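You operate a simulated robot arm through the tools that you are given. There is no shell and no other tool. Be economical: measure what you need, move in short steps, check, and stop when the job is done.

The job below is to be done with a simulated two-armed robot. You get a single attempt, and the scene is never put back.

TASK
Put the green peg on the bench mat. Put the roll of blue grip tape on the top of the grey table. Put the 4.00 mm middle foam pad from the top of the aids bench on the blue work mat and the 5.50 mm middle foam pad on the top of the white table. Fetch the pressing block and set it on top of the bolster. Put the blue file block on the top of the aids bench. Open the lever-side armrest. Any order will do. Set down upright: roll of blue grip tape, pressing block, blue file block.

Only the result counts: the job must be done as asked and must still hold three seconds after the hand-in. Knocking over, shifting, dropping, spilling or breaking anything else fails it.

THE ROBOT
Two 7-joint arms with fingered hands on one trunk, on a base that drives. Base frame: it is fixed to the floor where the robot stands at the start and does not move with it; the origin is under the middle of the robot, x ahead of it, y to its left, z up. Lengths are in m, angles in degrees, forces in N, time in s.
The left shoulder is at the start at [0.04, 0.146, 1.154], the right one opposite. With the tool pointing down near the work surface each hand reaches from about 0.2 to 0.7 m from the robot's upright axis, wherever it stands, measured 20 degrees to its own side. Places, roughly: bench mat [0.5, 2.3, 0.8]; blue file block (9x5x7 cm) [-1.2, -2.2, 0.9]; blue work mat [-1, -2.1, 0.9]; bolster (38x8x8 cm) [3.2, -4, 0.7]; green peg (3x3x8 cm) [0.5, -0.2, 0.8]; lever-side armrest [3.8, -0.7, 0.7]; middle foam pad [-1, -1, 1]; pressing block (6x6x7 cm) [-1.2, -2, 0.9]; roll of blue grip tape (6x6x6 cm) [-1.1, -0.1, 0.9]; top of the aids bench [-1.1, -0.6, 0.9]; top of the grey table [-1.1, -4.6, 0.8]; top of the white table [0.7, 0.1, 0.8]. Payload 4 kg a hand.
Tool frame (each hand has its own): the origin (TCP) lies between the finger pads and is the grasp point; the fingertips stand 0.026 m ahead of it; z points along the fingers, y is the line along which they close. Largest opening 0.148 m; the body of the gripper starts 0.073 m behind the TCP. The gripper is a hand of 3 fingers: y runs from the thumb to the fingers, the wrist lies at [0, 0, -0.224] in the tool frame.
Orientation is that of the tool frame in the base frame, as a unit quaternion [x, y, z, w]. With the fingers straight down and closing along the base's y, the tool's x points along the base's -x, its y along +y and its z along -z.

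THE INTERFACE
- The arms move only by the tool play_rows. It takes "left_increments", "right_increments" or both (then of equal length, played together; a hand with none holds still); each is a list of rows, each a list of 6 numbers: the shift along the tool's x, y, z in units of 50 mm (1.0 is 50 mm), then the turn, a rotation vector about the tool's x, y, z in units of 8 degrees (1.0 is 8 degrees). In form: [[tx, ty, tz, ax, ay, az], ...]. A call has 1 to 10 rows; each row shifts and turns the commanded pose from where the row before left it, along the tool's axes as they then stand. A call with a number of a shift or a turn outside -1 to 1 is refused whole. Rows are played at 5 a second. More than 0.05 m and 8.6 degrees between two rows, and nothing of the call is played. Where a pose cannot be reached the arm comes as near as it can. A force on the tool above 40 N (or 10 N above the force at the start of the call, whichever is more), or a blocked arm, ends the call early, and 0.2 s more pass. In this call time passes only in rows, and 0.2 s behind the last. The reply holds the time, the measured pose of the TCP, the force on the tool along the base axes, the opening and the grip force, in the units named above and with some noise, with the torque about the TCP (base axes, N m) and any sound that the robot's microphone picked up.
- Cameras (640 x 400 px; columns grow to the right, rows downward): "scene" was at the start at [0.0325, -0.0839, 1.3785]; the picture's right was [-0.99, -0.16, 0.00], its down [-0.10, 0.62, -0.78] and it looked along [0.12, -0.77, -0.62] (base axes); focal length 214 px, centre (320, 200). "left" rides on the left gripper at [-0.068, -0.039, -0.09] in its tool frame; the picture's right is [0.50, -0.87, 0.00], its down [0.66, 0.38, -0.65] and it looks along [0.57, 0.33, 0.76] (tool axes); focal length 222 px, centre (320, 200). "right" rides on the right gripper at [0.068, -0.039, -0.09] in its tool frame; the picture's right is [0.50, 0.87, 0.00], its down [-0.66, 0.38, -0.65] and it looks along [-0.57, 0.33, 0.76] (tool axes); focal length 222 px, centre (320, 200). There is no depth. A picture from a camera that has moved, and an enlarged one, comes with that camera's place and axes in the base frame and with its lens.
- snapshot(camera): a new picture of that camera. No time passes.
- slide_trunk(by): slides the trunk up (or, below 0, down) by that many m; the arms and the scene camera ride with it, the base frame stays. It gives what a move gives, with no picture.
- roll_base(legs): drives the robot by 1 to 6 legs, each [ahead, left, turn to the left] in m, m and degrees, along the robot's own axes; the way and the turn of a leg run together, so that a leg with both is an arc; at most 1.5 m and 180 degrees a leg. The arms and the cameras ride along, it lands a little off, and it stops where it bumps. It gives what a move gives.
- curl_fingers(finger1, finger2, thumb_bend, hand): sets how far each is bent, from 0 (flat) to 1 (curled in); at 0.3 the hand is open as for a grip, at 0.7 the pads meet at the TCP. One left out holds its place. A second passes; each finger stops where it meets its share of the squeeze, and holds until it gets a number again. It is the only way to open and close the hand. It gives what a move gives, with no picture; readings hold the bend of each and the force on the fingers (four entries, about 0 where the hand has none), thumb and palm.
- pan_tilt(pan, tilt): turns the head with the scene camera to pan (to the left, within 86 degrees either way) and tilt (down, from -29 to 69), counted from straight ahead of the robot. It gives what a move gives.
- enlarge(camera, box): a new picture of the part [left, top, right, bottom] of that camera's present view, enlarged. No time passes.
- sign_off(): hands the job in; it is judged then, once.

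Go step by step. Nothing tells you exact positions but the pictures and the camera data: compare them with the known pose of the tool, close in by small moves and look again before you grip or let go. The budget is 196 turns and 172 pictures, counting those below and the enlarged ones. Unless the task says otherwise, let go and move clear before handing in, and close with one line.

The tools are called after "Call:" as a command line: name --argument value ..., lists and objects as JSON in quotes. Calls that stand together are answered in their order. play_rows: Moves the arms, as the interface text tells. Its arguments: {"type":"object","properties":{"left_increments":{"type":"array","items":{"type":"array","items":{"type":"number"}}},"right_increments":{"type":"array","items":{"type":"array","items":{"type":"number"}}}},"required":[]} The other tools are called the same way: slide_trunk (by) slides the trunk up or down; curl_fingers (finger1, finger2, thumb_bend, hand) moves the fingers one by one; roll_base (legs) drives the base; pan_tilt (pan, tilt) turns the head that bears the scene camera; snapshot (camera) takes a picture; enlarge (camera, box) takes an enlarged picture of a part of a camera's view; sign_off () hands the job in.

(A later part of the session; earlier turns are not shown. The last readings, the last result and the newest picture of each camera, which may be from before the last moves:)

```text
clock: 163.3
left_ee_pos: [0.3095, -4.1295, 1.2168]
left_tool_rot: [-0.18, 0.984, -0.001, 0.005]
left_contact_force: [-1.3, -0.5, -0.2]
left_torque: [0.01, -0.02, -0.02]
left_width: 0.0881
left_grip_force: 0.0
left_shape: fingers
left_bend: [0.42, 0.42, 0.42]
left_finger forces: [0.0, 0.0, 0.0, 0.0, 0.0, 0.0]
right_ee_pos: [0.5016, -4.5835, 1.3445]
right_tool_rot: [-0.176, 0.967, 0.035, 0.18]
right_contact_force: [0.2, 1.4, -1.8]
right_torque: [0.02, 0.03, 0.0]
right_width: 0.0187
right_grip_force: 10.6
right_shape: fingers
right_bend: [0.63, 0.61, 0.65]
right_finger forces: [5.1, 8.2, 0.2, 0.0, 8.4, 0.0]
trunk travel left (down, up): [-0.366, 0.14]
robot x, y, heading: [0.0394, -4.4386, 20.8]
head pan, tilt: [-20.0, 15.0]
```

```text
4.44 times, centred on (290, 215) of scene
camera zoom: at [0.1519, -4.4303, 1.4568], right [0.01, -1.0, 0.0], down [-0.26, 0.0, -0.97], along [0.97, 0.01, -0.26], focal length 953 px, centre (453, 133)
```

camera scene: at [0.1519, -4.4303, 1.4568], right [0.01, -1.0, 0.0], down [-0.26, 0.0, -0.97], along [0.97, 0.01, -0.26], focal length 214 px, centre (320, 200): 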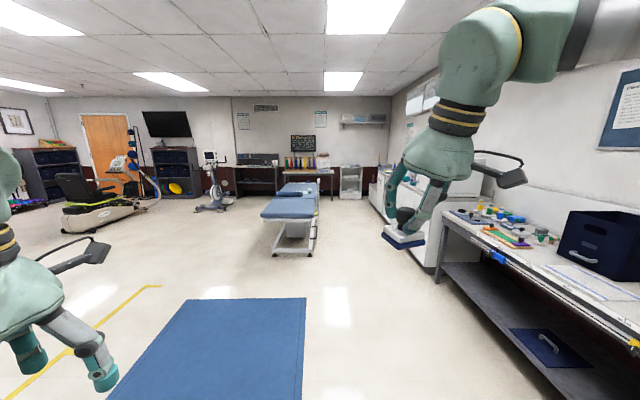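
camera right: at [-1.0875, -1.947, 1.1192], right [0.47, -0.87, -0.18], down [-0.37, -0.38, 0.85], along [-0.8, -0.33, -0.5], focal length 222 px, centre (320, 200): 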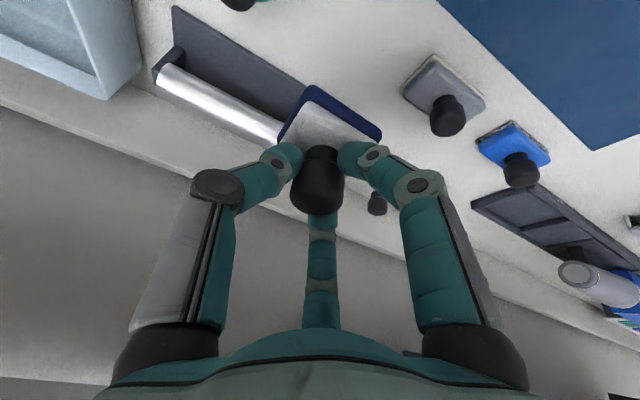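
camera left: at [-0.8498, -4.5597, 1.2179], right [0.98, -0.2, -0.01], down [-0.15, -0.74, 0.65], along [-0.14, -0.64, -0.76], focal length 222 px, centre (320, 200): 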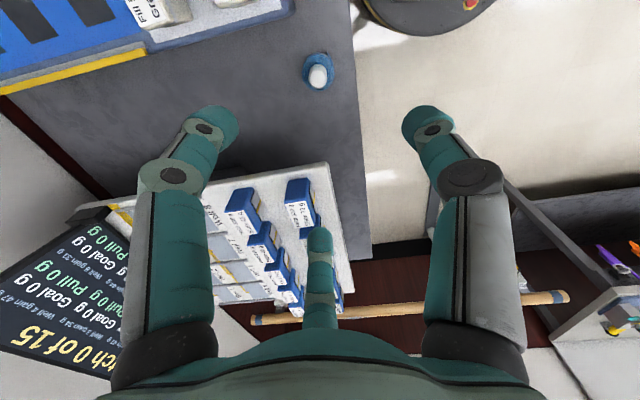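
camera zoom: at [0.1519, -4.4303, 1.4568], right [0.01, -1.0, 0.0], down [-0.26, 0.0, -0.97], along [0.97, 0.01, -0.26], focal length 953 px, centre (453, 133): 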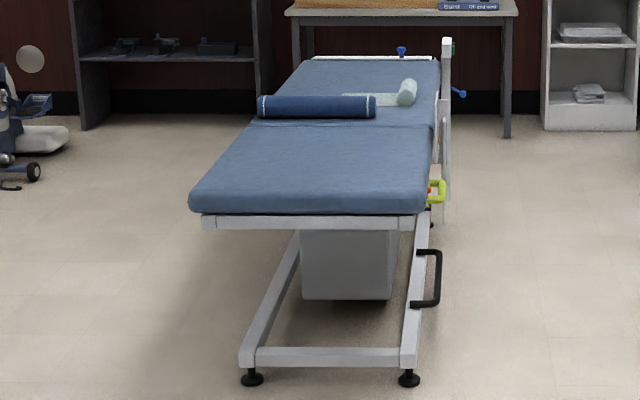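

The bolster lies across the blue treatment table at about (3.3, -4.0). I'll go around the floor mat on its north side and come up to the table's left side.

Call:
roll_base --legs '[[0, 0, 69.2], [0, 0.15, 0], [1.3, 0, 0], [0.6, 0, 0], [0, 0, -90], [1.3, 0, 0]]'

Call:
pan_tilt --pan -15 --tilt 20

Call:
snapshot --camera "scene"

```text
clock: 186.8
left_ee_pos: [1.5489, -2.3806, 1.2166]
left_tool_rot: [0.008, 1.0, -0.002, 0.005]
left_contact_force: [0.2, 0.1, 0.0]
left_torque: [-0.01, 0.02, -0.04]
left_width: 0.0881
left_grip_force: 0.1
left_shape: fingers
left_bend: [0.42, 0.42, 0.42]
left_finger forces: [0.0, 0.1, 0.0, 0.1, 0.0, 0.0]
right_ee_pos: [1.5606, -2.8712, 1.3434]
right_tool_rot: [0.008, 0.983, 0.0, 0.184]
right_contact_force: [-0.8, 0.3, -1.2]
right_torque: [0.0, 0.01, 0.01]
right_width: 0.0181
right_grip_force: 10.7
right_shape: fingers
right_bend: [0.64, 0.61, 0.65]
right_finger forces: [4.7, 8.0, 0.1, 0.1, 8.5, 0.0]
trunk travel left (down, up): [-0.366, 0.14]
robot x, y, heading: [1.187, -2.5686, -1.1]
head pan, tilt: [-20.0, 15.0]
```

```text
clock: 187.4
left_ee_pos: [1.5494, -2.3796, 1.2164]
left_tool_rot: [0.007, 1.0, -0.002, 0.004]
left_contact_force: [0.0, -0.7, -0.5]
left_torque: [0.0, -0.01, -0.01]
left_width: 0.088
left_grip_force: 0.0
left_shape: fingers
left_bend: [0.42, 0.42, 0.42]
left_finger forces: [0.0, 0.0, 0.0, 0.0, 0.0, 0.0]
right_ee_pos: [1.5606, -2.8722, 1.3445]
right_tool_rot: [0.008, 0.983, 0.0, 0.183]
right_contact_force: [0.6, -0.1, -0.5]
right_torque: [-0.04, 0.01, 0.0]
right_width: 0.0184
right_grip_force: 10.5
right_shape: fingers
right_bend: [0.64, 0.61, 0.65]
right_finger forces: [4.7, 8.1, 0.1, 0.0, 8.4, 0.0]
trunk travel left (down, up): [-0.366, 0.14]
robot x, y, heading: [1.1859, -2.5691, -0.7]
head pan, tilt: [-15.0, 20.0]
```

```text
71 pictures are left
camera scene: at [1.293, -2.5941, 1.4487], right [-0.28, -0.96, 0.0], down [-0.33, 0.09, -0.94], along [0.9, -0.26, -0.34], focal length 214 px, centre (320, 200)
```

scene: 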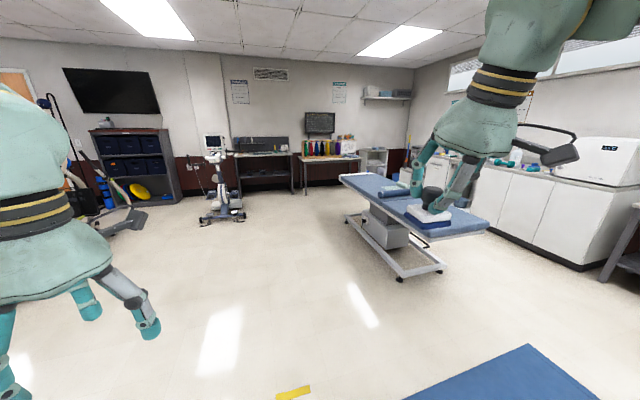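

Call:
roll_base --legs '[[1.2, 0, 0], [1.0, 0, 0], [0, 0, -90]]'

Call:
pan_tilt --pan -10 --tilt 35

Call:
snapshot --camera "scene"

Call:
snapshot --camera "right"

```text
clock: 202.1
left_ee_pos: [3.5786, -2.9545, 1.2167]
left_tool_rot: [0.704, 0.71, -0.004, 0.002]
left_contact_force: [0.4, 0.0, 0.4]
left_torque: [-0.01, -0.01, -0.03]
left_width: 0.0881
left_grip_force: 0.1
left_shape: fingers
left_bend: [0.42, 0.42, 0.42]
left_finger forces: [0.0, 0.1, 0.1, 0.0, 0.1, 0.0]
right_ee_pos: [3.0863, -2.9773, 1.3446]
right_tool_rot: [0.693, 0.697, -0.129, 0.131]
right_contact_force: [0.0, 0.3, -1.2]
right_torque: [0.04, 0.0, 0.02]
right_width: 0.0178
right_grip_force: 11.0
right_shape: fingers
right_bend: [0.64, 0.61, 0.65]
right_finger forces: [4.6, 8.1, 0.0, 0.1, 8.3, 0.1]
trunk travel left (down, up): [-0.366, 0.14]
robot x, y, heading: [3.3798, -2.5952, -89.7]
head pan, tilt: [-15.0, 20.0]
```

```text
clock: 202.8
left_ee_pos: [3.5792, -2.9539, 1.2169]
left_tool_rot: [0.704, 0.71, -0.004, 0.002]
left_contact_force: [0.1, 0.2, -0.1]
left_torque: [-0.01, -0.01, 0.0]
left_width: 0.0883
left_grip_force: 0.1
left_shape: fingers
left_bend: [0.42, 0.42, 0.42]
left_finger forces: [0.0, 0.0, 0.1, 0.0, 0.0, 0.0]
right_ee_pos: [3.0858, -2.9765, 1.3447]
right_tool_rot: [0.694, 0.697, -0.128, 0.131]
right_contact_force: [-0.3, -0.1, -1.4]
right_torque: [0.0, 0.02, 0.03]
right_width: 0.0181
right_grip_force: 10.7
right_shape: fingers
right_bend: [0.64, 0.61, 0.65]
right_finger forces: [4.5, 8.0, 0.1, 0.1, 8.5, 0.0]
trunk travel left (down, up): [-0.366, 0.14]
robot x, y, heading: [3.3792, -2.5938, -89.8]
head pan, tilt: [-10.0, 35.0]
```

```text
70 pictures are left
camera scene: at [3.364, -2.7006, 1.4249], right [-0.99, 0.17, 0.0], down [0.1, 0.57, -0.82], along [-0.14, -0.81, -0.57], focal length 214 px, centre (320, 200)
```

scene: 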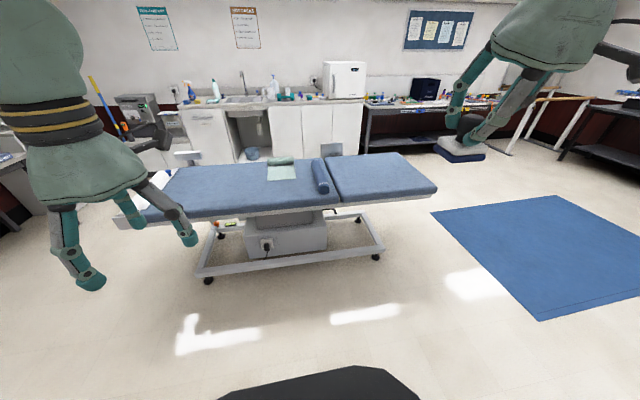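

```text
69 pictures are left
camera right: at [3.0457, -2.8823, 1.4047], right [0.86, 0.47, -0.18], down [0.38, -0.37, 0.85], along [0.33, -0.8, -0.5], focal length 222 px, centre (320, 200)
```

right: 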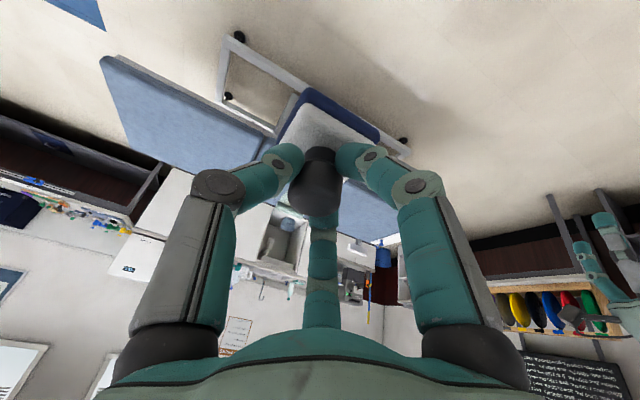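

The bolster is at about (3.12, -3.99), lying across the table. I firm the grip, drive up to the table's side and lower the trunk.

Call:
curl_fingers --hand "right" --finger1 0.8 --finger2 0.8 --thumb_bend 0.8

Call:
roll_base --legs '[[0.77, 0, 0]]'

Call:
slide_trunk --by -0.2

Call:
pan_tilt --pan -15 --tilt 45

Call:
snapshot --camera "scene"

Call:
snapshot --camera "right"

```text
clock: 203.8
left_ee_pos: [3.5774, -2.9544, 1.2169]
left_tool_rot: [0.704, 0.71, -0.004, 0.002]
left_contact_force: [0.1, 0.1, 0.6]
left_torque: [0.0, 0.0, 0.02]
left_width: 0.0881
left_grip_force: 0.1
left_shape: fingers
left_bend: [0.42, 0.42, 0.42]
left_finger forces: [0.1, 0.1, 0.0, 0.0, 0.1, 0.0]
right_ee_pos: [3.0862, -2.9783, 1.3442]
right_tool_rot: [0.693, 0.697, -0.128, 0.13]
right_contact_force: [0.5, 0.7, -1.2]
right_torque: [0.01, -0.04, 0.0]
right_width: 0.0151
right_grip_force: 19.3
right_shape: fingers
right_bend: [0.64, 0.58, 0.66]
right_finger forces: [9.0, 12.5, 0.0, 0.0, 17.0, 0.0]
trunk travel left (down, up): [-0.366, 0.14]
robot x, y, heading: [3.3794, -2.5973, -89.7]
head pan, tilt: [-10.0, 35.0]
```

```text
clock: 208.0
left_ee_pos: [3.5908, -3.726, 1.2173]
left_tool_rot: [0.701, 0.713, -0.005, 0.003]
left_contact_force: [-0.3, 1.4, 0.7]
left_torque: [0.01, 0.01, -0.04]
left_width: 0.0881
left_grip_force: 0.2
left_shape: fingers
left_bend: [0.42, 0.42, 0.42]
left_finger forces: [0.0, 0.0, 0.1, 0.0, 0.1, 0.0]
right_ee_pos: [3.0978, -3.7529, 1.3455]
right_tool_rot: [0.69, 0.7, -0.127, 0.132]
right_contact_force: [1.1, -0.7, -1.2]
right_torque: [0.02, -0.03, 0.02]
right_width: 0.0148
right_grip_force: 18.7
right_shape: fingers
right_bend: [0.64, 0.58, 0.66]
right_finger forces: [8.9, 12.4, 0.0, 0.0, 17.0, 0.0]
trunk travel left (down, up): [-0.366, 0.14]
robot x, y, heading: [3.3886, -3.3696, -89.1]
head pan, tilt: [-10.0, 35.0]
```

```text
clock: 210.2
left_ee_pos: [3.5892, -3.7271, 1.0181]
left_tool_rot: [0.701, 0.713, -0.005, 0.001]
left_contact_force: [-0.2, 0.3, -0.7]
left_torque: [-0.01, -0.01, 0.0]
left_width: 0.088
left_grip_force: 0.2
left_shape: fingers
left_bend: [0.42, 0.42, 0.42]
left_finger forces: [0.0, 0.0, 0.0, 0.0, 0.0, 0.0]
right_ee_pos: [3.0973, -3.754, 1.1455]
right_tool_rot: [0.689, 0.701, -0.128, 0.132]
right_contact_force: [0.5, 0.9, -1.5]
right_torque: [0.05, 0.02, 0.01]
right_width: 0.0152
right_grip_force: 19.2
right_shape: fingers
right_bend: [0.64, 0.58, 0.66]
right_finger forces: [8.9, 12.5, 0.1, 0.1, 16.9, 0.0]
trunk travel left (down, up): [-0.166, 0.34]
robot x, y, heading: [3.3917, -3.3677, -88.9]
head pan, tilt: [-10.0, 35.0]
```

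```text
clock: 210.9
left_ee_pos: [3.5897, -3.7271, 1.0192]
left_tool_rot: [0.701, 0.713, -0.004, 0.002]
left_contact_force: [-0.2, 0.5, 0.3]
left_torque: [-0.01, 0.0, 0.03]
left_width: 0.0882
left_grip_force: 0.0
left_shape: fingers
left_bend: [0.42, 0.42, 0.42]
left_finger forces: [0.0, 0.0, 0.0, 0.0, 0.1, 0.0]
right_ee_pos: [3.0982, -3.7535, 1.1458]
right_tool_rot: [0.689, 0.701, -0.127, 0.132]
right_contact_force: [0.0, -0.8, -1.4]
right_torque: [0.01, -0.02, 0.01]
right_width: 0.0153
right_grip_force: 19.4
right_shape: fingers
right_bend: [0.64, 0.58, 0.66]
right_finger forces: [8.9, 12.6, 0.0, 0.1, 16.9, 0.0]
trunk travel left (down, up): [-0.166, 0.34]
robot x, y, heading: [3.3902, -3.3698, -89.0]
head pan, tilt: [-15.0, 45.0]
```

```text
68 pictures are left
camera scene: at [3.368, -3.4669, 1.2112], right [-0.97, 0.24, 0.0], down [0.17, 0.69, -0.71], along [-0.17, -0.69, -0.71], focal length 214 px, centre (320, 200)
```

scene: 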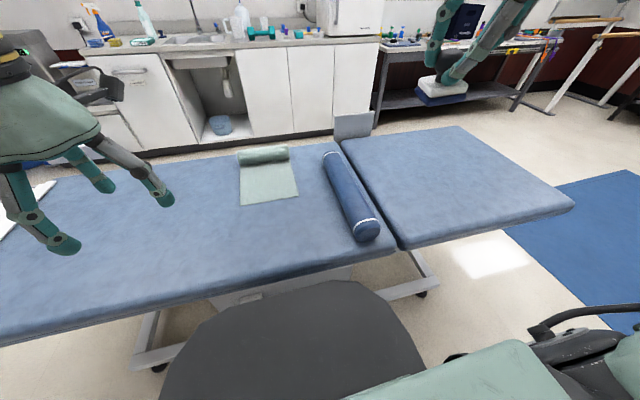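

```text
67 pictures are left
camera right: at [3.0572, -3.6595, 1.2059], right [0.86, 0.48, -0.18], down [0.38, -0.37, 0.85], along [0.34, -0.8, -0.5], focal length 222 px, centre (320, 200)
```

right: 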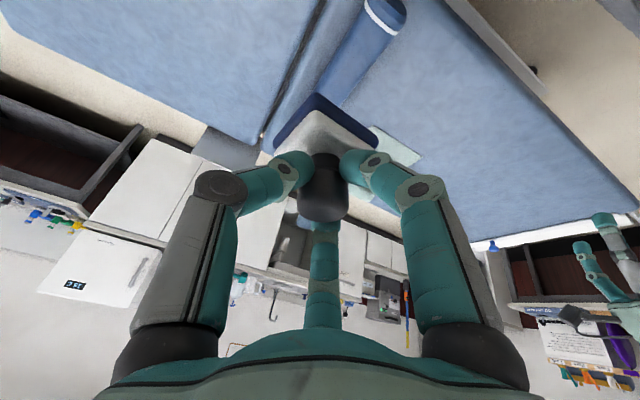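

Call:
enlarge --camera "scene" --box '[310, 140, 400, 250]'

Call:
enlarge --camera "right" --box '[240, 80, 400, 220]'

```text
3.64 times, centred on (355, 195) of scene
camera zoom: at [3.368, -3.4669, 1.2112], right [-0.97, 0.24, 0.0], down [0.17, 0.69, -0.71], along [-0.17, -0.69, -0.71], focal length 780 px, centre (193, 218)
```

zoom: 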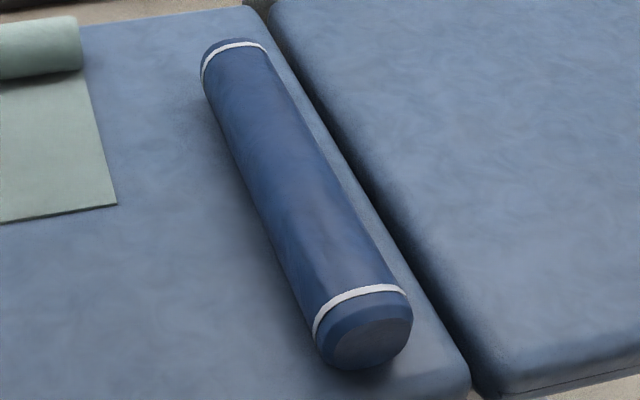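

```text
2.86 times, centred on (320, 150) of right
camera zoom: at [3.0572, -3.6595, 1.2059], right [0.86, 0.48, -0.18], down [0.38, -0.37, 0.85], along [0.34, -0.8, -0.5], focal length 635 px, centre (320, 343)
```

zoom: 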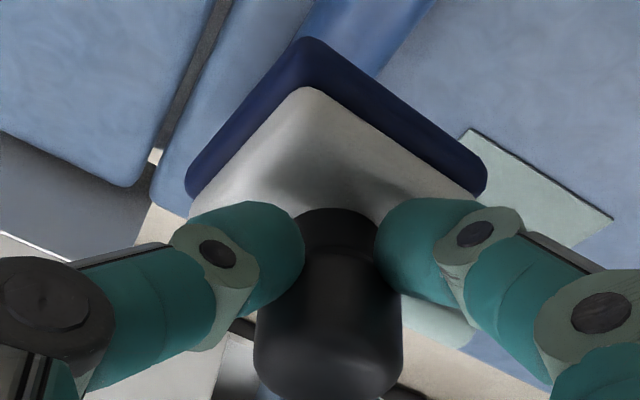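

The block has turned a few degrees in the grip since the firmer squeeze, and the bolster is round, so I'd rather set the block on the flat mattress first and regrip it straight. I shift 0.2 m to the right and lower it over the free mattress section.

Call:
roll_base --legs '[[0, -0.2, -1]]'

Call:
play_rows --right_increments '[[0, 0, 0.9, 0, 0, 0], [0, 0, 0.9, 0, 0, 0], [0, 0, 0.9, 0, 0, 0], [0, 0, 0.9, 0, 0, 0], [0, 0, 0.9, 0, 0, 0], [0, 0, 0.9, 0, 0, 0]]'

Call:
snapshot --camera "scene"

Call:
snapshot --camera "right"

```text
clock: 212.5
left_ee_pos: [3.383, -3.7314, 1.0192]
left_tool_rot: [0.706, 0.708, -0.004, 0.002]
left_contact_force: [0.2, 0.3, 0.8]
left_torque: [0.01, 0.0, 0.0]
left_width: 0.0879
left_grip_force: 0.0
left_shape: fingers
left_bend: [0.42, 0.42, 0.42]
left_finger forces: [0.0, 0.1, 0.1, 0.1, 0.0, 0.1]
right_ee_pos: [2.8906, -3.7514, 1.1462]
right_tool_rot: [0.695, 0.695, -0.128, 0.131]
right_contact_force: [0.0, 0.3, -1.1]
right_torque: [0.01, 0.01, -0.01]
right_width: 0.0152
right_grip_force: 19.0
right_shape: fingers
right_bend: [0.64, 0.58, 0.66]
right_finger forces: [8.8, 12.5, 0.0, 0.0, 17.2, 0.0]
trunk travel left (down, up): [-0.166, 0.34]
robot x, y, heading: [3.1851, -3.3717, -90.0]
head pan, tilt: [-15.0, 45.0]
```

```text
clock: 213.9
left_ee_pos: [3.3825, -3.7336, 1.018]
left_tool_rot: [0.706, 0.708, -0.004, 0.002]
left_contact_force: [-0.3, 0.3, 0.5]
left_torque: [0.05, 0.0, 0.0]
left_width: 0.088
left_grip_force: 0.2
left_shape: fingers
left_bend: [0.42, 0.42, 0.42]
left_finger forces: [0.1, 0.1, 0.0, 0.0, 0.0, 0.0]
right_ee_pos: [2.8916, -3.8496, 0.8925]
right_tool_rot: [0.695, 0.695, -0.128, 0.13]
right_contact_force: [0.4, -0.1, -1.6]
right_torque: [0.04, 0.0, -0.01]
right_width: 0.0141
right_grip_force: 18.9
right_shape: fingers
right_bend: [0.64, 0.58, 0.66]
right_finger forces: [8.1, 12.7, 0.0, 0.1, 17.0, 0.0]
trunk travel left (down, up): [-0.166, 0.34]
robot x, y, heading: [3.1855, -3.3701, -89.8]
head pan, tilt: [-15.0, 45.0]
```

```text
64 pictures are left
camera scene: at [3.1648, -3.4697, 1.2109], right [-0.97, 0.26, 0.0], down [0.18, 0.68, -0.71], along [-0.18, -0.68, -0.71], focal length 214 px, centre (320, 200)
```

scene: 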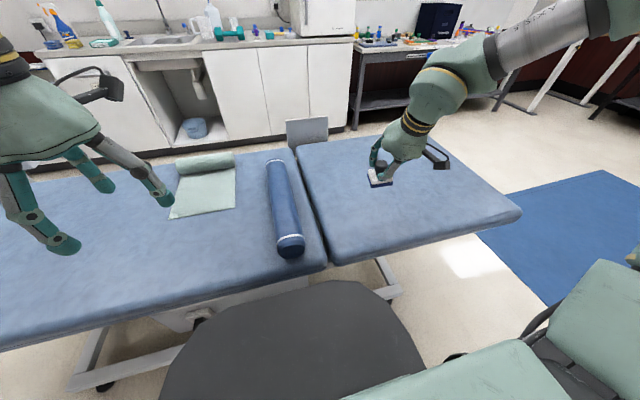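

```text
63 pictures are left
camera right: at [2.8514, -3.7546, 0.9529], right [0.87, 0.47, -0.18], down [0.38, -0.38, 0.85], along [0.33, -0.8, -0.5], focal length 222 px, centre (320, 200)
```

right: 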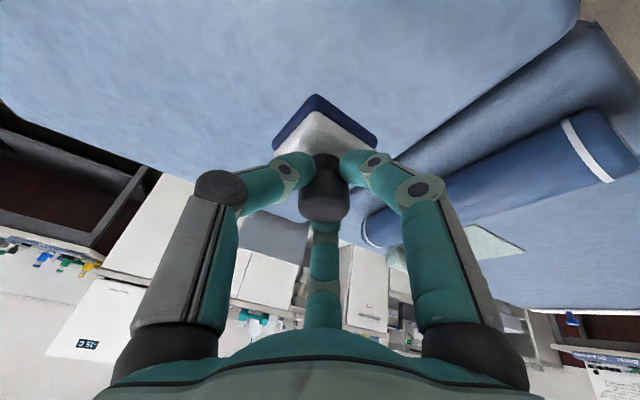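

Call:
play_rows --right_increments '[[0.29, 0, 0.74, 0, 0, 0], [0.29, 0, 0.74, 0, 0, 0], [0.22, 0, 0.56, 0, 0, 0]]'

Call:
snapshot --camera "right"

Call:
enlarge --camera "scene" --box '[330, 120, 450, 220]'

```text
clock: 214.7
left_ee_pos: [3.3831, -3.7321, 1.0175]
left_tool_rot: [0.706, 0.708, -0.003, 0.002]
left_contact_force: [0.1, -0.1, 0.6]
left_torque: [0.07, -0.02, 0.0]
left_width: 0.088
left_grip_force: 0.0
left_shape: fingers
left_bend: [0.42, 0.42, 0.42]
left_finger forces: [0.0, 0.1, 0.1, 0.0, 0.0, 0.0]
right_ee_pos: [2.8916, -3.8484, 0.783]
right_tool_rot: [0.695, 0.695, -0.127, 0.131]
right_contact_force: [-0.3, -1.1, -1.0]
right_torque: [0.01, 0.0, 0.0]
right_width: 0.0142
right_grip_force: 18.4
right_shape: fingers
right_bend: [0.64, 0.58, 0.66]
right_finger forces: [8.2, 12.7, 0.1, 0.0, 17.1, 0.0]
trunk travel left (down, up): [-0.166, 0.34]
robot x, y, heading: [3.1909, -3.3704, -90.0]
head pan, tilt: [-15.0, 45.0]
```

```text
62 pictures are left
camera right: at [2.8517, -3.7534, 0.8438], right [0.87, 0.47, -0.18], down [0.38, -0.38, 0.85], along [0.33, -0.8, -0.5], focal length 222 px, centre (320, 200)
```

right: 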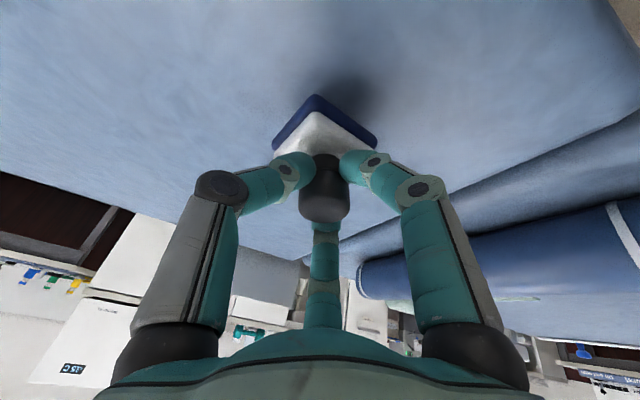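

```text
4.00 times, centred on (390, 170) of scene
camera zoom: at [3.1642, -3.4687, 1.211], right [-0.97, 0.26, 0.0], down [0.18, 0.68, -0.71], along [-0.18, -0.68, -0.71], focal length 858 px, centre (40, 320)
```

zoom: 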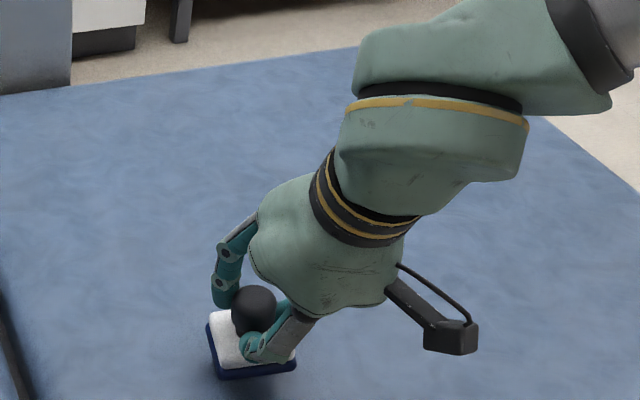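

Call:
play_rows --right_increments '[[0.036, 0, 0.093, 0, 0, 0], [0.036, 0, 0.093, 0, 0, 0], [0.036, 0, 0.093, 0, 0, 0], [0.036, 0, 0.093, 0, 0, 0]]'

Call:
snapshot --camera "right"

```text
clock: 215.7
left_ee_pos: [3.3826, -3.7322, 1.0175]
left_tool_rot: [0.706, 0.708, -0.005, 0.002]
left_contact_force: [-0.5, -0.3, -0.5]
left_torque: [0.01, 0.01, -0.01]
left_width: 0.088
left_grip_force: 0.0
left_shape: fingers
left_bend: [0.42, 0.42, 0.42]
left_finger forces: [0.0, 0.0, 0.0, 0.0, 0.1, 0.0]
right_ee_pos: [2.8915, -3.8481, 0.7652]
right_tool_rot: [0.695, 0.695, -0.13, 0.131]
right_contact_force: [-0.2, -0.9, 3.1]
right_torque: [0.04, -0.11, 0.01]
right_width: 0.014
right_grip_force: 19.9
right_shape: fingers
right_bend: [0.64, 0.58, 0.66]
right_finger forces: [10.7, 12.7, 0.0, 0.1, 17.0, 0.1]
trunk travel left (down, up): [-0.166, 0.34]
robot x, y, heading: [3.1887, -3.3693, -89.9]
head pan, tilt: [-15.0, 45.0]
```

```text
60 pictures are left
camera right: at [2.8522, -3.7523, 0.8247], right [0.87, 0.47, -0.18], down [0.38, -0.38, 0.85], along [0.33, -0.8, -0.5], focal length 222 px, centre (320, 200)
```

right: 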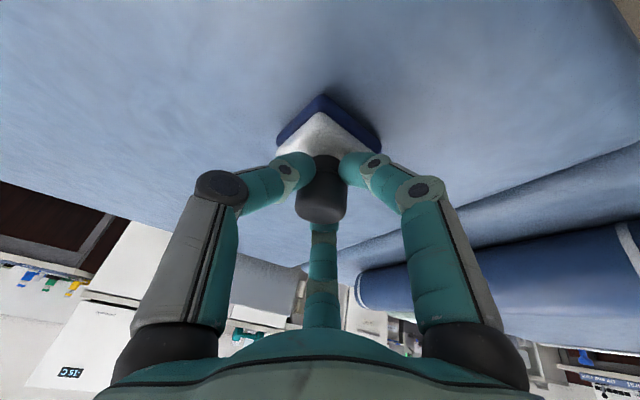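

Call:
play_rows --right_increments '[[0.015, 0, 0.037, 0, 0, 0], [0.015, 0, 0.037, 0, 0, 0]]'

Call:
curl_fingers --hand "right" --finger1 0.45 --finger2 0.45 --thumb_bend 0.45

Call:
snapshot --camera "right"

```text
clock: 216.3
left_ee_pos: [3.3841, -3.7305, 1.0175]
left_tool_rot: [0.707, 0.707, -0.005, 0.003]
left_contact_force: [0.0, 0.0, 0.1]
left_torque: [0.0, 0.06, 0.02]
left_width: 0.0882
left_grip_force: 0.0
left_shape: fingers
left_bend: [0.42, 0.42, 0.42]
left_finger forces: [0.0, 0.1, 0.1, 0.0, 0.1, 0.0]
right_ee_pos: [2.8909, -3.8482, 0.7614]
right_tool_rot: [0.694, 0.696, -0.129, 0.132]
right_contact_force: [-2.5, 1.2, 8.0]
right_torque: [0.0, -0.2, 0.04]
right_width: 0.0141
right_grip_force: 21.3
right_shape: fingers
right_bend: [0.64, 0.57, 0.66]
right_finger forces: [11.9, 11.9, 0.1, 0.0, 18.0, 0.0]
trunk travel left (down, up): [-0.166, 0.34]
robot x, y, heading: [3.185, -3.3722, -90.1]
head pan, tilt: [-15.0, 45.0]
```

```text
clock: 217.3
left_ee_pos: [3.3826, -3.7302, 1.0182]
left_tool_rot: [0.707, 0.707, -0.005, 0.002]
left_contact_force: [-0.1, -1.3, -0.1]
left_torque: [0.0, 0.0, 0.01]
left_width: 0.0883
left_grip_force: 0.0
left_shape: fingers
left_bend: [0.42, 0.42, 0.42]
left_finger forces: [0.1, 0.1, 0.0, 0.1, 0.1, 0.0]
right_ee_pos: [2.8919, -3.8475, 0.7613]
right_tool_rot: [0.695, 0.695, -0.129, 0.131]
right_contact_force: [-1.1, 0.6, 11.8]
right_torque: [0.17, -0.11, 0.01]
right_width: 0.0582
right_grip_force: 6.1
right_shape: fingers
right_bend: [0.52, 0.45, 0.45]
right_finger forces: [12.0, 0.0, 0.0, 0.1, 0.0, 0.0]
trunk travel left (down, up): [-0.166, 0.34]
robot x, y, heading: [3.1867, -3.3695, -89.9]
head pan, tilt: [-15.0, 45.0]
```

```text
59 pictures are left
camera right: at [2.8528, -3.7516, 0.8211], right [0.87, 0.47, -0.18], down [0.38, -0.37, 0.85], along [0.33, -0.8, -0.5], focal length 222 px, centre (320, 200)
```

right: 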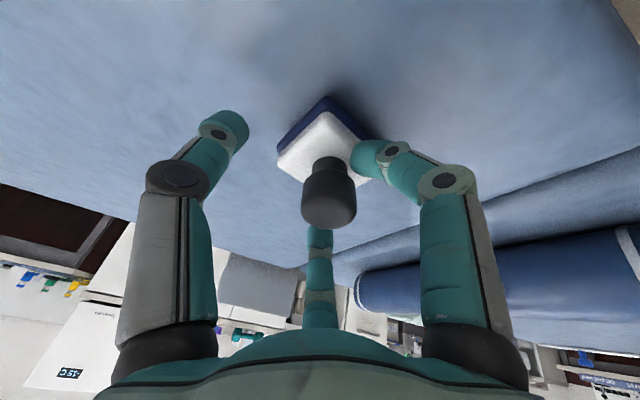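

Call:
play_rows --right_increments '[[-0.05, 0, -0.14, 0, 0, 0], [-0.05, 0, -0.14, 0, 0, 0], [-0.2, 0, -0.5, 0, 0, 0], [-0.29, 0, -0.74, 0, 0, 0], [-0.29, 0, -0.74, 0, 0, 0], [0, 0, 0, 0, 1, 0], [0, 0, 0, 0, 1, 0], [0, 0, 0, 0, 0.62, 0]]'

Call:
curl_fingers --hand "right" --finger1 0.4 --finger2 0.4 --thumb_bend 0.4

Call:
snapshot --camera "right"

Call:
enlarge --camera "scene" --box '[240, 120, 440, 270]'

```text
clock: 219.1
left_ee_pos: [3.3833, -3.7323, 1.0165]
left_tool_rot: [0.707, 0.708, -0.004, 0.002]
left_contact_force: [-0.9, 0.7, 0.4]
left_torque: [0.05, -0.01, 0.02]
left_width: 0.0882
left_grip_force: 0.1
left_shape: fingers
left_bend: [0.42, 0.42, 0.42]
left_finger forces: [0.0, 0.1, 0.0, 0.0, 0.1, 0.0]
right_ee_pos: [2.8921, -3.8467, 0.8812]
right_tool_rot: [0.707, 0.707, 0.002, 0.001]
right_contact_force: [0.4, -0.6, -0.2]
right_torque: [0.01, -0.02, -0.04]
right_width: 0.0785
right_grip_force: 0.1
right_shape: fingers
right_bend: [0.45, 0.45, 0.45]
right_finger forces: [0.0, 0.0, 0.0, 0.0, 0.0, 0.1]
trunk travel left (down, up): [-0.166, 0.34]
robot x, y, heading: [3.1882, -3.3732, -89.9]
head pan, tilt: [-15.0, 45.0]
```

```text
clock: 220.1
left_ee_pos: [3.3826, -3.732, 1.0172]
left_tool_rot: [0.706, 0.708, -0.006, 0.002]
left_contact_force: [0.0, -0.4, -0.4]
left_torque: [-0.01, -0.04, -0.03]
left_width: 0.088
left_grip_force: 0.0
left_shape: fingers
left_bend: [0.42, 0.42, 0.42]
left_finger forces: [0.0, 0.0, 0.0, 0.0, 0.0, 0.0]
right_ee_pos: [2.8924, -3.8484, 0.8819]
right_tool_rot: [0.707, 0.707, -0.001, 0.001]
right_contact_force: [-0.4, 0.5, 0.0]
right_torque: [0.0, 0.03, 0.0]
right_width: 0.0945
right_grip_force: 0.1
right_shape: fingers
right_bend: [0.4, 0.4, 0.4]
right_finger forces: [0.1, 0.0, 0.1, 0.1, 0.1, 0.0]
trunk travel left (down, up): [-0.166, 0.34]
robot x, y, heading: [3.1869, -3.3698, -89.8]
head pan, tilt: [-15.0, 45.0]
```

```text
58 pictures are left
camera right: at [2.8526, -3.78, 0.9716], right [0.87, 0.5, 0.0], down [0.38, -0.65, 0.66], along [0.33, -0.57, -0.75], focal length 222 px, centre (320, 200)
```

right: 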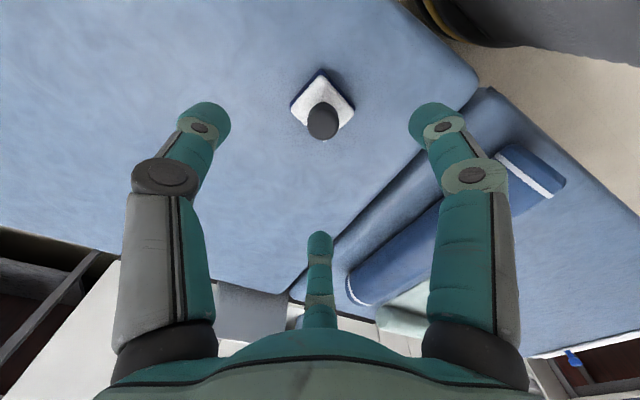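

```text
2.67 times, centred on (340, 195) of scene
camera zoom: at [3.1653, -3.4681, 1.2111], right [-0.97, 0.26, 0.0], down [0.18, 0.68, -0.71], along [-0.18, -0.68, -0.71], focal length 572 px, centre (267, 213)
```

zoom: 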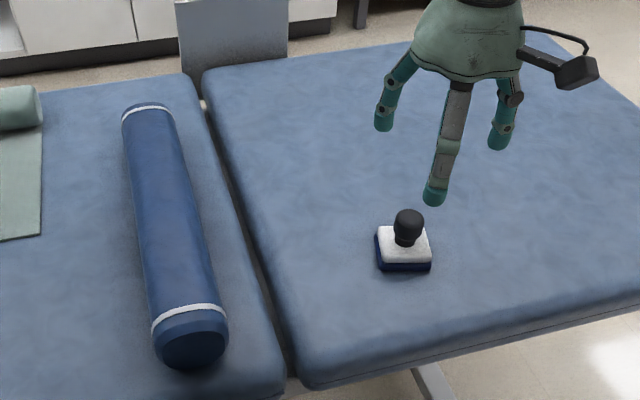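

The block stands upright on the mattress. With the hand now vertical, I go down on the knob and grip it straight.

Call:
curl_fingers --hand "right" --finger1 0.48 --finger2 0.48 --thumb_bend 0.48

Call:
play_rows --right_increments '[[-0.03, 0.05, 0.8, 0, 0, 0], [0, 0, 0.8, 0, 0, 0], [0, 0, 0.5, 0, 0, 0], [0, 0, 0.3, 0, 0, 0]]'

Call:
snapshot --camera "right"

```text
clock: 221.1
left_ee_pos: [3.3828, -3.7317, 1.0184]
left_tool_rot: [0.706, 0.708, -0.005, 0.003]
left_contact_force: [-0.1, -0.7, 0.7]
left_torque: [0.03, 0.04, -0.04]
left_width: 0.0882
left_grip_force: 0.1
left_shape: fingers
left_bend: [0.42, 0.42, 0.42]
left_finger forces: [0.0, 0.1, 0.0, 0.0, 0.0, 0.1]
right_ee_pos: [2.8919, -3.8475, 0.8814]
right_tool_rot: [0.707, 0.707, 0.0, 0.002]
right_contact_force: [-0.2, 0.0, 0.4]
right_torque: [0.02, 0.03, 0.02]
right_width: 0.0692
right_grip_force: 0.1
right_shape: fingers
right_bend: [0.48, 0.48, 0.48]
right_finger forces: [0.0, 0.0, 0.1, 0.0, 0.1, 0.0]
trunk travel left (down, up): [-0.166, 0.34]
robot x, y, heading: [3.1886, -3.3711, -90.0]
head pan, tilt: [-15.0, 45.0]
```

```text
clock: 222.1
left_ee_pos: [3.3834, -3.7316, 1.018]
left_tool_rot: [0.706, 0.708, -0.005, 0.002]
left_contact_force: [-1.1, -0.5, -0.3]
left_torque: [-0.01, 0.02, 0.02]
left_width: 0.0883
left_grip_force: 0.0
left_shape: fingers
left_bend: [0.42, 0.42, 0.42]
left_finger forces: [0.0, 0.0, 0.0, 0.0, 0.0, 0.1]
right_ee_pos: [2.8945, -3.8507, 0.7595]
right_tool_rot: [0.707, 0.707, 0.0, 0.002]
right_contact_force: [0.0, -0.5, 0.0]
right_torque: [0.04, 0.03, -0.02]
right_width: 0.0693
right_grip_force: 0.0
right_shape: fingers
right_bend: [0.48, 0.48, 0.48]
right_finger forces: [0.0, 0.1, 0.0, 0.1, 0.1, 0.0]
trunk travel left (down, up): [-0.166, 0.34]
robot x, y, heading: [3.1838, -3.372, -90.1]
head pan, tilt: [-15.0, 45.0]
```

```text
56 pictures are left
camera right: at [2.8555, -3.7819, 0.8504], right [0.87, 0.5, 0.0], down [0.38, -0.65, 0.66], along [0.33, -0.57, -0.75], focal length 222 px, centre (320, 200)
```

right: 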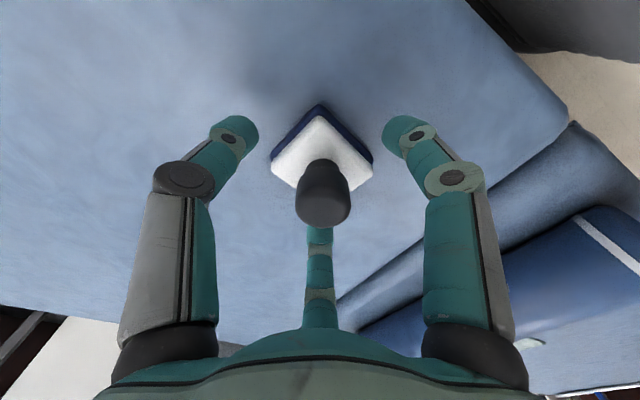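

Call:
curl_fingers --hand "right" --finger1 0.72 --finger2 0.72 --thumb_bend 0.72

Call:
play_rows --right_increments '[[0, 0, -0.3, 0, 0, 0], [0, 0, -0.7, 0, 0, 0], [0, 0, -0.8, 0, 0, 0], [0, 0, -0.9, 0, 0, 0], [0, 0, -0.9, 0, 0, 0]]'

Call:
snapshot --camera "right"

Call:
roll_base --legs '[[0, 0.24, 0]]'

Call:
snapshot --camera "right"

```text
clock: 223.1
left_ee_pos: [3.3832, -3.7315, 1.0168]
left_tool_rot: [0.706, 0.708, -0.004, 0.002]
left_contact_force: [-0.6, -0.9, 0.8]
left_torque: [0.0, -0.01, 0.01]
left_width: 0.088
left_grip_force: 0.1
left_shape: fingers
left_bend: [0.42, 0.42, 0.42]
left_finger forces: [0.1, 0.0, 0.1, 0.0, 0.0, 0.1]
right_ee_pos: [2.8945, -3.849, 0.7613]
right_tool_rot: [0.707, 0.707, 0.001, 0.001]
right_contact_force: [0.2, 0.1, -0.7]
right_torque: [-0.02, 0.02, 0.01]
right_width: 0.0198
right_grip_force: 13.8
right_shape: fingers
right_bend: [0.62, 0.61, 0.66]
right_finger forces: [9.3, 9.6, 0.0, 0.0, 10.2, 0.1]
trunk travel left (down, up): [-0.166, 0.34]
robot x, y, heading: [3.1883, -3.369, -90.3]
head pan, tilt: [-15.0, 45.0]
```

```text
clock: 224.3
left_ee_pos: [3.3833, -3.7316, 1.0194]
left_tool_rot: [0.706, 0.708, -0.005, 0.002]
left_contact_force: [0.2, 0.2, -0.7]
left_torque: [0.01, 0.0, 0.01]
left_width: 0.0882
left_grip_force: 0.0
left_shape: fingers
left_bend: [0.42, 0.42, 0.42]
left_finger forces: [0.0, 0.0, 0.0, 0.0, 0.1, 0.0]
right_ee_pos: [2.8947, -3.8484, 0.9413]
right_tool_rot: [0.707, 0.707, 0.0, 0.001]
right_contact_force: [0.0, -0.3, -0.8]
right_torque: [0.0, 0.02, -0.04]
right_width: 0.0202
right_grip_force: 14.5
right_shape: fingers
right_bend: [0.62, 0.61, 0.66]
right_finger forces: [9.0, 9.6, 0.0, 0.0, 10.2, 0.1]
trunk travel left (down, up): [-0.166, 0.34]
robot x, y, heading: [3.1888, -3.3713, -89.9]
head pan, tilt: [-15.0, 45.0]
```

```text
55 pictures are left
camera right: at [2.8547, -3.7799, 1.0317], right [0.87, 0.5, 0.0], down [0.38, -0.65, 0.66], along [0.33, -0.57, -0.76], focal length 222 px, centre (320, 200)
```

right: 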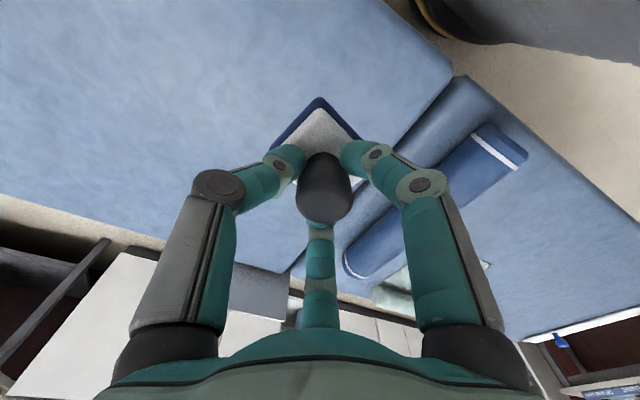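

```text
clock: 226.1
left_ee_pos: [3.6232, -3.7319, 1.0186]
left_tool_rot: [0.706, 0.708, -0.005, 0.003]
left_contact_force: [0.1, -0.1, -0.5]
left_torque: [0.0, 0.01, -0.03]
left_width: 0.0884
left_grip_force: 0.0
left_shape: fingers
left_bend: [0.42, 0.42, 0.42]
left_finger forces: [0.1, 0.0, 0.0, 0.0, 0.1, 0.1]
right_ee_pos: [3.1345, -3.8486, 0.9414]
right_tool_rot: [0.707, 0.707, 0.0, 0.002]
right_contact_force: [0.0, -0.3, -1.4]
right_torque: [0.01, 0.0, -0.01]
right_width: 0.0199
right_grip_force: 14.3
right_shape: fingers
right_bend: [0.62, 0.61, 0.66]
right_finger forces: [9.2, 9.5, 0.0, 0.0, 10.1, 0.1]
trunk travel left (down, up): [-0.166, 0.34]
robot x, y, heading: [3.4269, -3.3704, -90.2]
head pan, tilt: [-15.0, 45.0]
```

```text
54 pictures are left
camera right: at [3.0949, -3.7808, 1.0309], right [0.87, 0.5, 0.0], down [0.38, -0.65, 0.66], along [0.33, -0.57, -0.75], focal length 222 px, centre (320, 200)
```

right: 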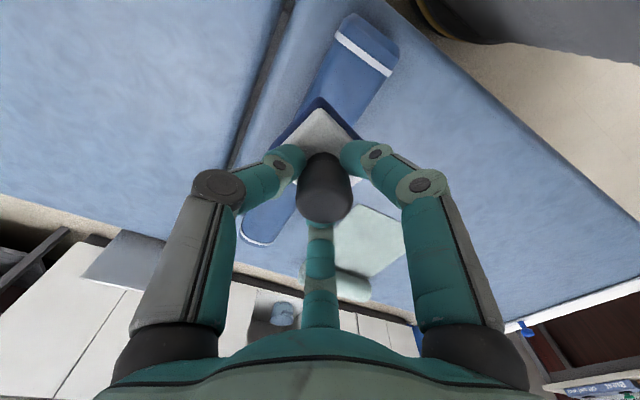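

Call:
enlarge --camera "right" --box '[240, 10, 400, 250]'

```text
1.67 times, centred on (320, 130) of right
camera zoom: at [3.0949, -3.7808, 1.0309], right [0.87, 0.5, 0.0], down [0.38, -0.65, 0.66], along [0.33, -0.57, -0.75], focal length 370 px, centre (320, 317)
```

zoom: 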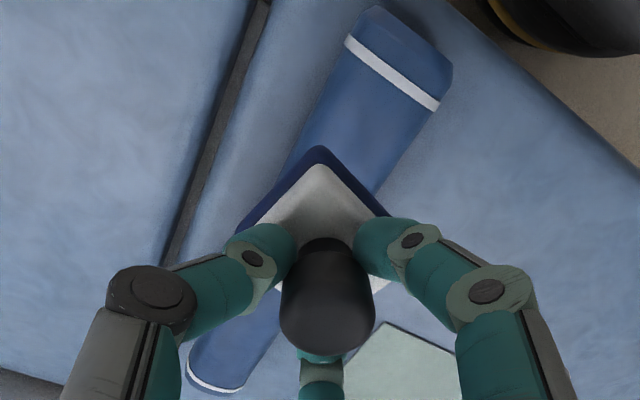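

The block hangs level now. The bolster's axis lies at x ≈ 3.157; I move over it and come down close.

Call:
play_rows --right_increments '[[-0.8, 0.2, 0, 0, 0, 0], [-0.7, 0.19, 0, 0, 0, 0], [0, 0, 0.6, 0, 0, 0], [0, 0, 0.6, 0, 0, 0]]'

Call:
snapshot --camera "right"

Call:
enlarge --camera "scene" --box '[300, 80, 460, 240]'

```text
clock: 227.1
left_ee_pos: [3.6227, -3.7323, 1.0169]
left_tool_rot: [0.706, 0.708, -0.005, 0.002]
left_contact_force: [0.1, -0.5, -1.3]
left_torque: [0.01, 0.02, -0.01]
left_width: 0.0881
left_grip_force: 0.1
left_shape: fingers
left_bend: [0.42, 0.42, 0.42]
left_finger forces: [0.0, 0.0, 0.0, 0.0, 0.1, 0.0]
right_ee_pos: [3.1528, -3.9237, 0.8794]
right_tool_rot: [0.706, 0.708, 0.002, 0.001]
right_contact_force: [-0.6, -0.2, -0.9]
right_torque: [0.05, 0.02, 0.0]
right_width: 0.0201
right_grip_force: 14.5
right_shape: fingers
right_bend: [0.62, 0.61, 0.66]
right_finger forces: [9.0, 9.6, 0.1, 0.1, 10.1, 0.1]
trunk travel left (down, up): [-0.166, 0.34]
robot x, y, heading: [3.4271, -3.3638, -90.0]
head pan, tilt: [-15.0, 45.0]
```

```text
52 pictures are left
camera right: at [3.114, -3.8571, 0.9704], right [0.87, 0.5, 0.0], down [0.38, -0.65, 0.66], along [0.33, -0.57, -0.76], focal length 222 px, centre (320, 200)
```

right: 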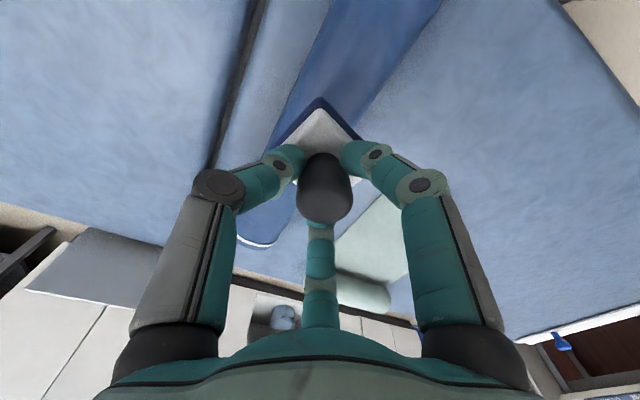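

```text
2.50 times, centred on (380, 160) of scene
camera zoom: at [3.4051, -3.4691, 1.211], right [-0.97, 0.26, 0.0], down [0.18, 0.68, -0.71], along [-0.18, -0.68, -0.71], focal length 536 px, centre (170, 300)
```

zoom: 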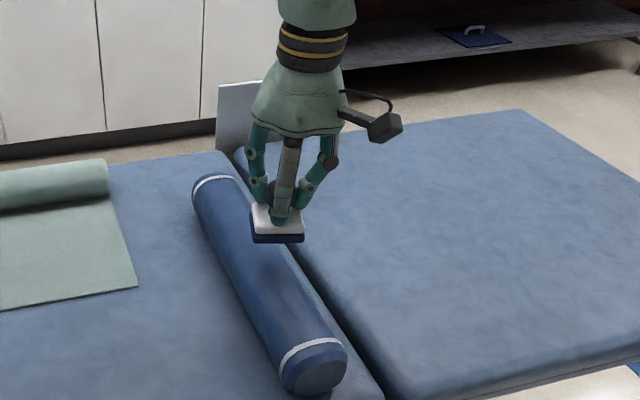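

Call:
play_rows --right_increments '[[0, 0.02, 0.25, 0, 0, 0], [0, 0, 0.25, 0, 0, 0], [0, 0, 0.08, 0, 0, 0]]'

Call:
play_rows --right_increments '[[0, 0, 0.07, 0, 0, 0], [0, 0, 0.07, 0, 0, 0]]'

Call:
enlarge --camera "scene" --box '[320, 120, 420, 220]'

```text
clock: 227.9
left_ee_pos: [3.6226, -3.732, 1.0183]
left_tool_rot: [0.707, 0.708, -0.006, 0.002]
left_contact_force: [0.6, -0.8, 0.4]
left_torque: [0.02, 0.01, 0.0]
left_width: 0.0882
left_grip_force: 0.0
left_shape: fingers
left_bend: [0.42, 0.42, 0.42]
left_finger forces: [0.1, 0.0, 0.0, 0.1, 0.0, 0.0]
right_ee_pos: [3.1546, -3.9231, 0.8513]
right_tool_rot: [0.707, 0.708, 0.001, 0.002]
right_contact_force: [1.3, 0.6, -0.2]
right_torque: [0.04, 0.01, -0.04]
right_width: 0.02
right_grip_force: 14.0
right_shape: fingers
right_bend: [0.62, 0.61, 0.66]
right_finger forces: [9.0, 9.5, 0.0, 0.1, 10.0, 0.0]
trunk travel left (down, up): [-0.166, 0.34]
robot x, y, heading: [3.426, -3.3681, -90.0]
head pan, tilt: [-15.0, 45.0]
```

```text
clock: 228.5
left_ee_pos: [3.6239, -3.7312, 1.0172]
left_tool_rot: [0.706, 0.708, -0.004, 0.002]
left_contact_force: [0.2, 0.3, -0.5]
left_torque: [0.04, 0.03, 0.0]
left_width: 0.0882
left_grip_force: 0.1
left_shape: fingers
left_bend: [0.42, 0.42, 0.42]
left_finger forces: [0.1, 0.0, 0.1, 0.1, 0.1, 0.1]
right_ee_pos: [3.1547, -3.9244, 0.8435]
right_tool_rot: [0.707, 0.707, 0.0, 0.002]
right_contact_force: [-0.1, -0.5, -1.0]
right_torque: [0.02, 0.0, 0.0]
right_width: 0.0198
right_grip_force: 14.5
right_shape: fingers
right_bend: [0.62, 0.61, 0.66]
right_finger forces: [9.0, 9.6, 0.1, 0.0, 10.0, 0.0]
trunk travel left (down, up): [-0.166, 0.34]
robot x, y, heading: [3.4265, -3.3711, -89.7]
head pan, tilt: [-15.0, 45.0]
```

```text
4.00 times, centred on (370, 170) of scene
camera zoom: at [3.4052, -3.4683, 1.2111], right [-0.97, 0.26, 0.0], down [0.18, 0.68, -0.71], along [-0.18, -0.68, -0.71], focal length 858 px, centre (120, 320)
```

zoom: 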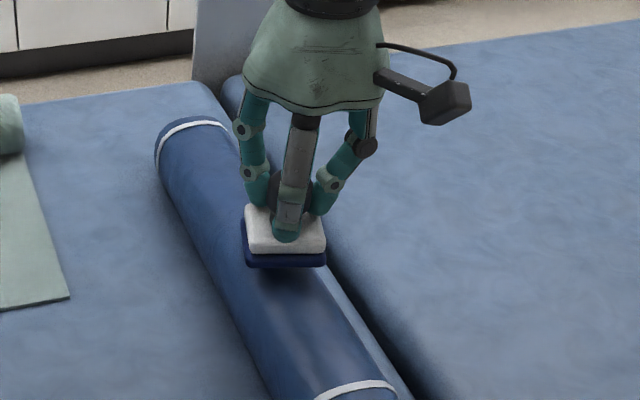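

Call:
play_rows --right_increments '[[0, 0, 0.06, 0, 0, 0], [0, 0, 0.06, 0, 0, 0], [0, 0, 0.06, 0, 0, 0]]'

Call:
play_rows --right_increments '[[0, 0, 0.06, 0, 0, 0], [0, 0, 0.06, 0, 0, 0]]'

Call:
snapshot --camera "right"

```text
clock: 229.3
left_ee_pos: [3.6232, -3.7327, 1.0178]
left_tool_rot: [0.707, 0.708, -0.004, 0.001]
left_contact_force: [-1.1, -0.2, -0.6]
left_torque: [0.03, 0.01, -0.02]
left_width: 0.0881
left_grip_force: 0.1
left_shape: fingers
left_bend: [0.42, 0.42, 0.42]
left_finger forces: [0.1, 0.0, 0.1, 0.0, 0.1, 0.0]
right_ee_pos: [3.1552, -3.9227, 0.8362]
right_tool_rot: [0.707, 0.707, 0.001, 0.002]
right_contact_force: [-0.8, 0.1, -0.5]
right_torque: [0.0, 0.01, -0.01]
right_width: 0.0201
right_grip_force: 14.3
right_shape: fingers
right_bend: [0.62, 0.61, 0.66]
right_finger forces: [9.0, 9.6, 0.0, 0.0, 10.0, 0.1]
trunk travel left (down, up): [-0.166, 0.34]
robot x, y, heading: [3.4256, -3.3693, -89.8]
head pan, tilt: [-15.0, 45.0]
```

```text
clock: 229.9
left_ee_pos: [3.6235, -3.7313, 1.0177]
left_tool_rot: [0.707, 0.708, -0.005, 0.003]
left_contact_force: [-0.6, -0.1, -0.2]
left_torque: [-0.02, -0.02, 0.03]
left_width: 0.088
left_grip_force: 0.0
left_shape: fingers
left_bend: [0.42, 0.42, 0.42]
left_finger forces: [0.0, 0.1, 0.0, 0.0, 0.0, 0.0]
right_ee_pos: [3.1562, -3.9233, 0.831]
right_tool_rot: [0.707, 0.707, -0.001, 0.003]
right_contact_force: [-0.2, 0.0, 6.1]
right_torque: [-0.02, 0.01, 0.01]
right_width: 0.0196
right_grip_force: 15.6
right_shape: fingers
right_bend: [0.62, 0.62, 0.66]
right_finger forces: [9.9, 10.5, 0.1, 0.1, 11.5, 0.0]
trunk travel left (down, up): [-0.166, 0.34]
robot x, y, heading: [3.4272, -3.371, -90.2]
head pan, tilt: [-15.0, 45.0]
```

```text
49 pictures are left
camera right: at [3.1158, -3.8554, 0.9212], right [0.87, 0.5, 0.0], down [0.38, -0.65, 0.66], along [0.33, -0.57, -0.75], focal length 222 px, centre (320, 200)
```

right: 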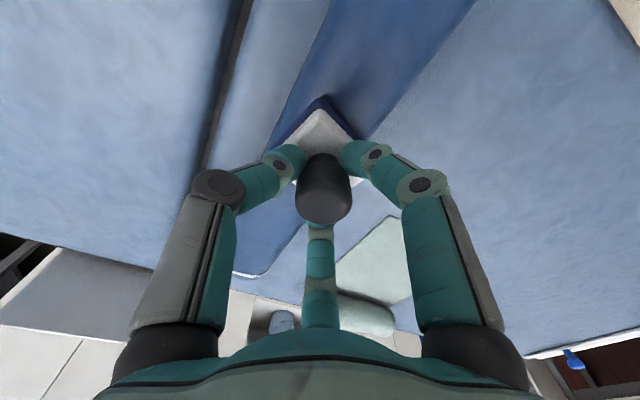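

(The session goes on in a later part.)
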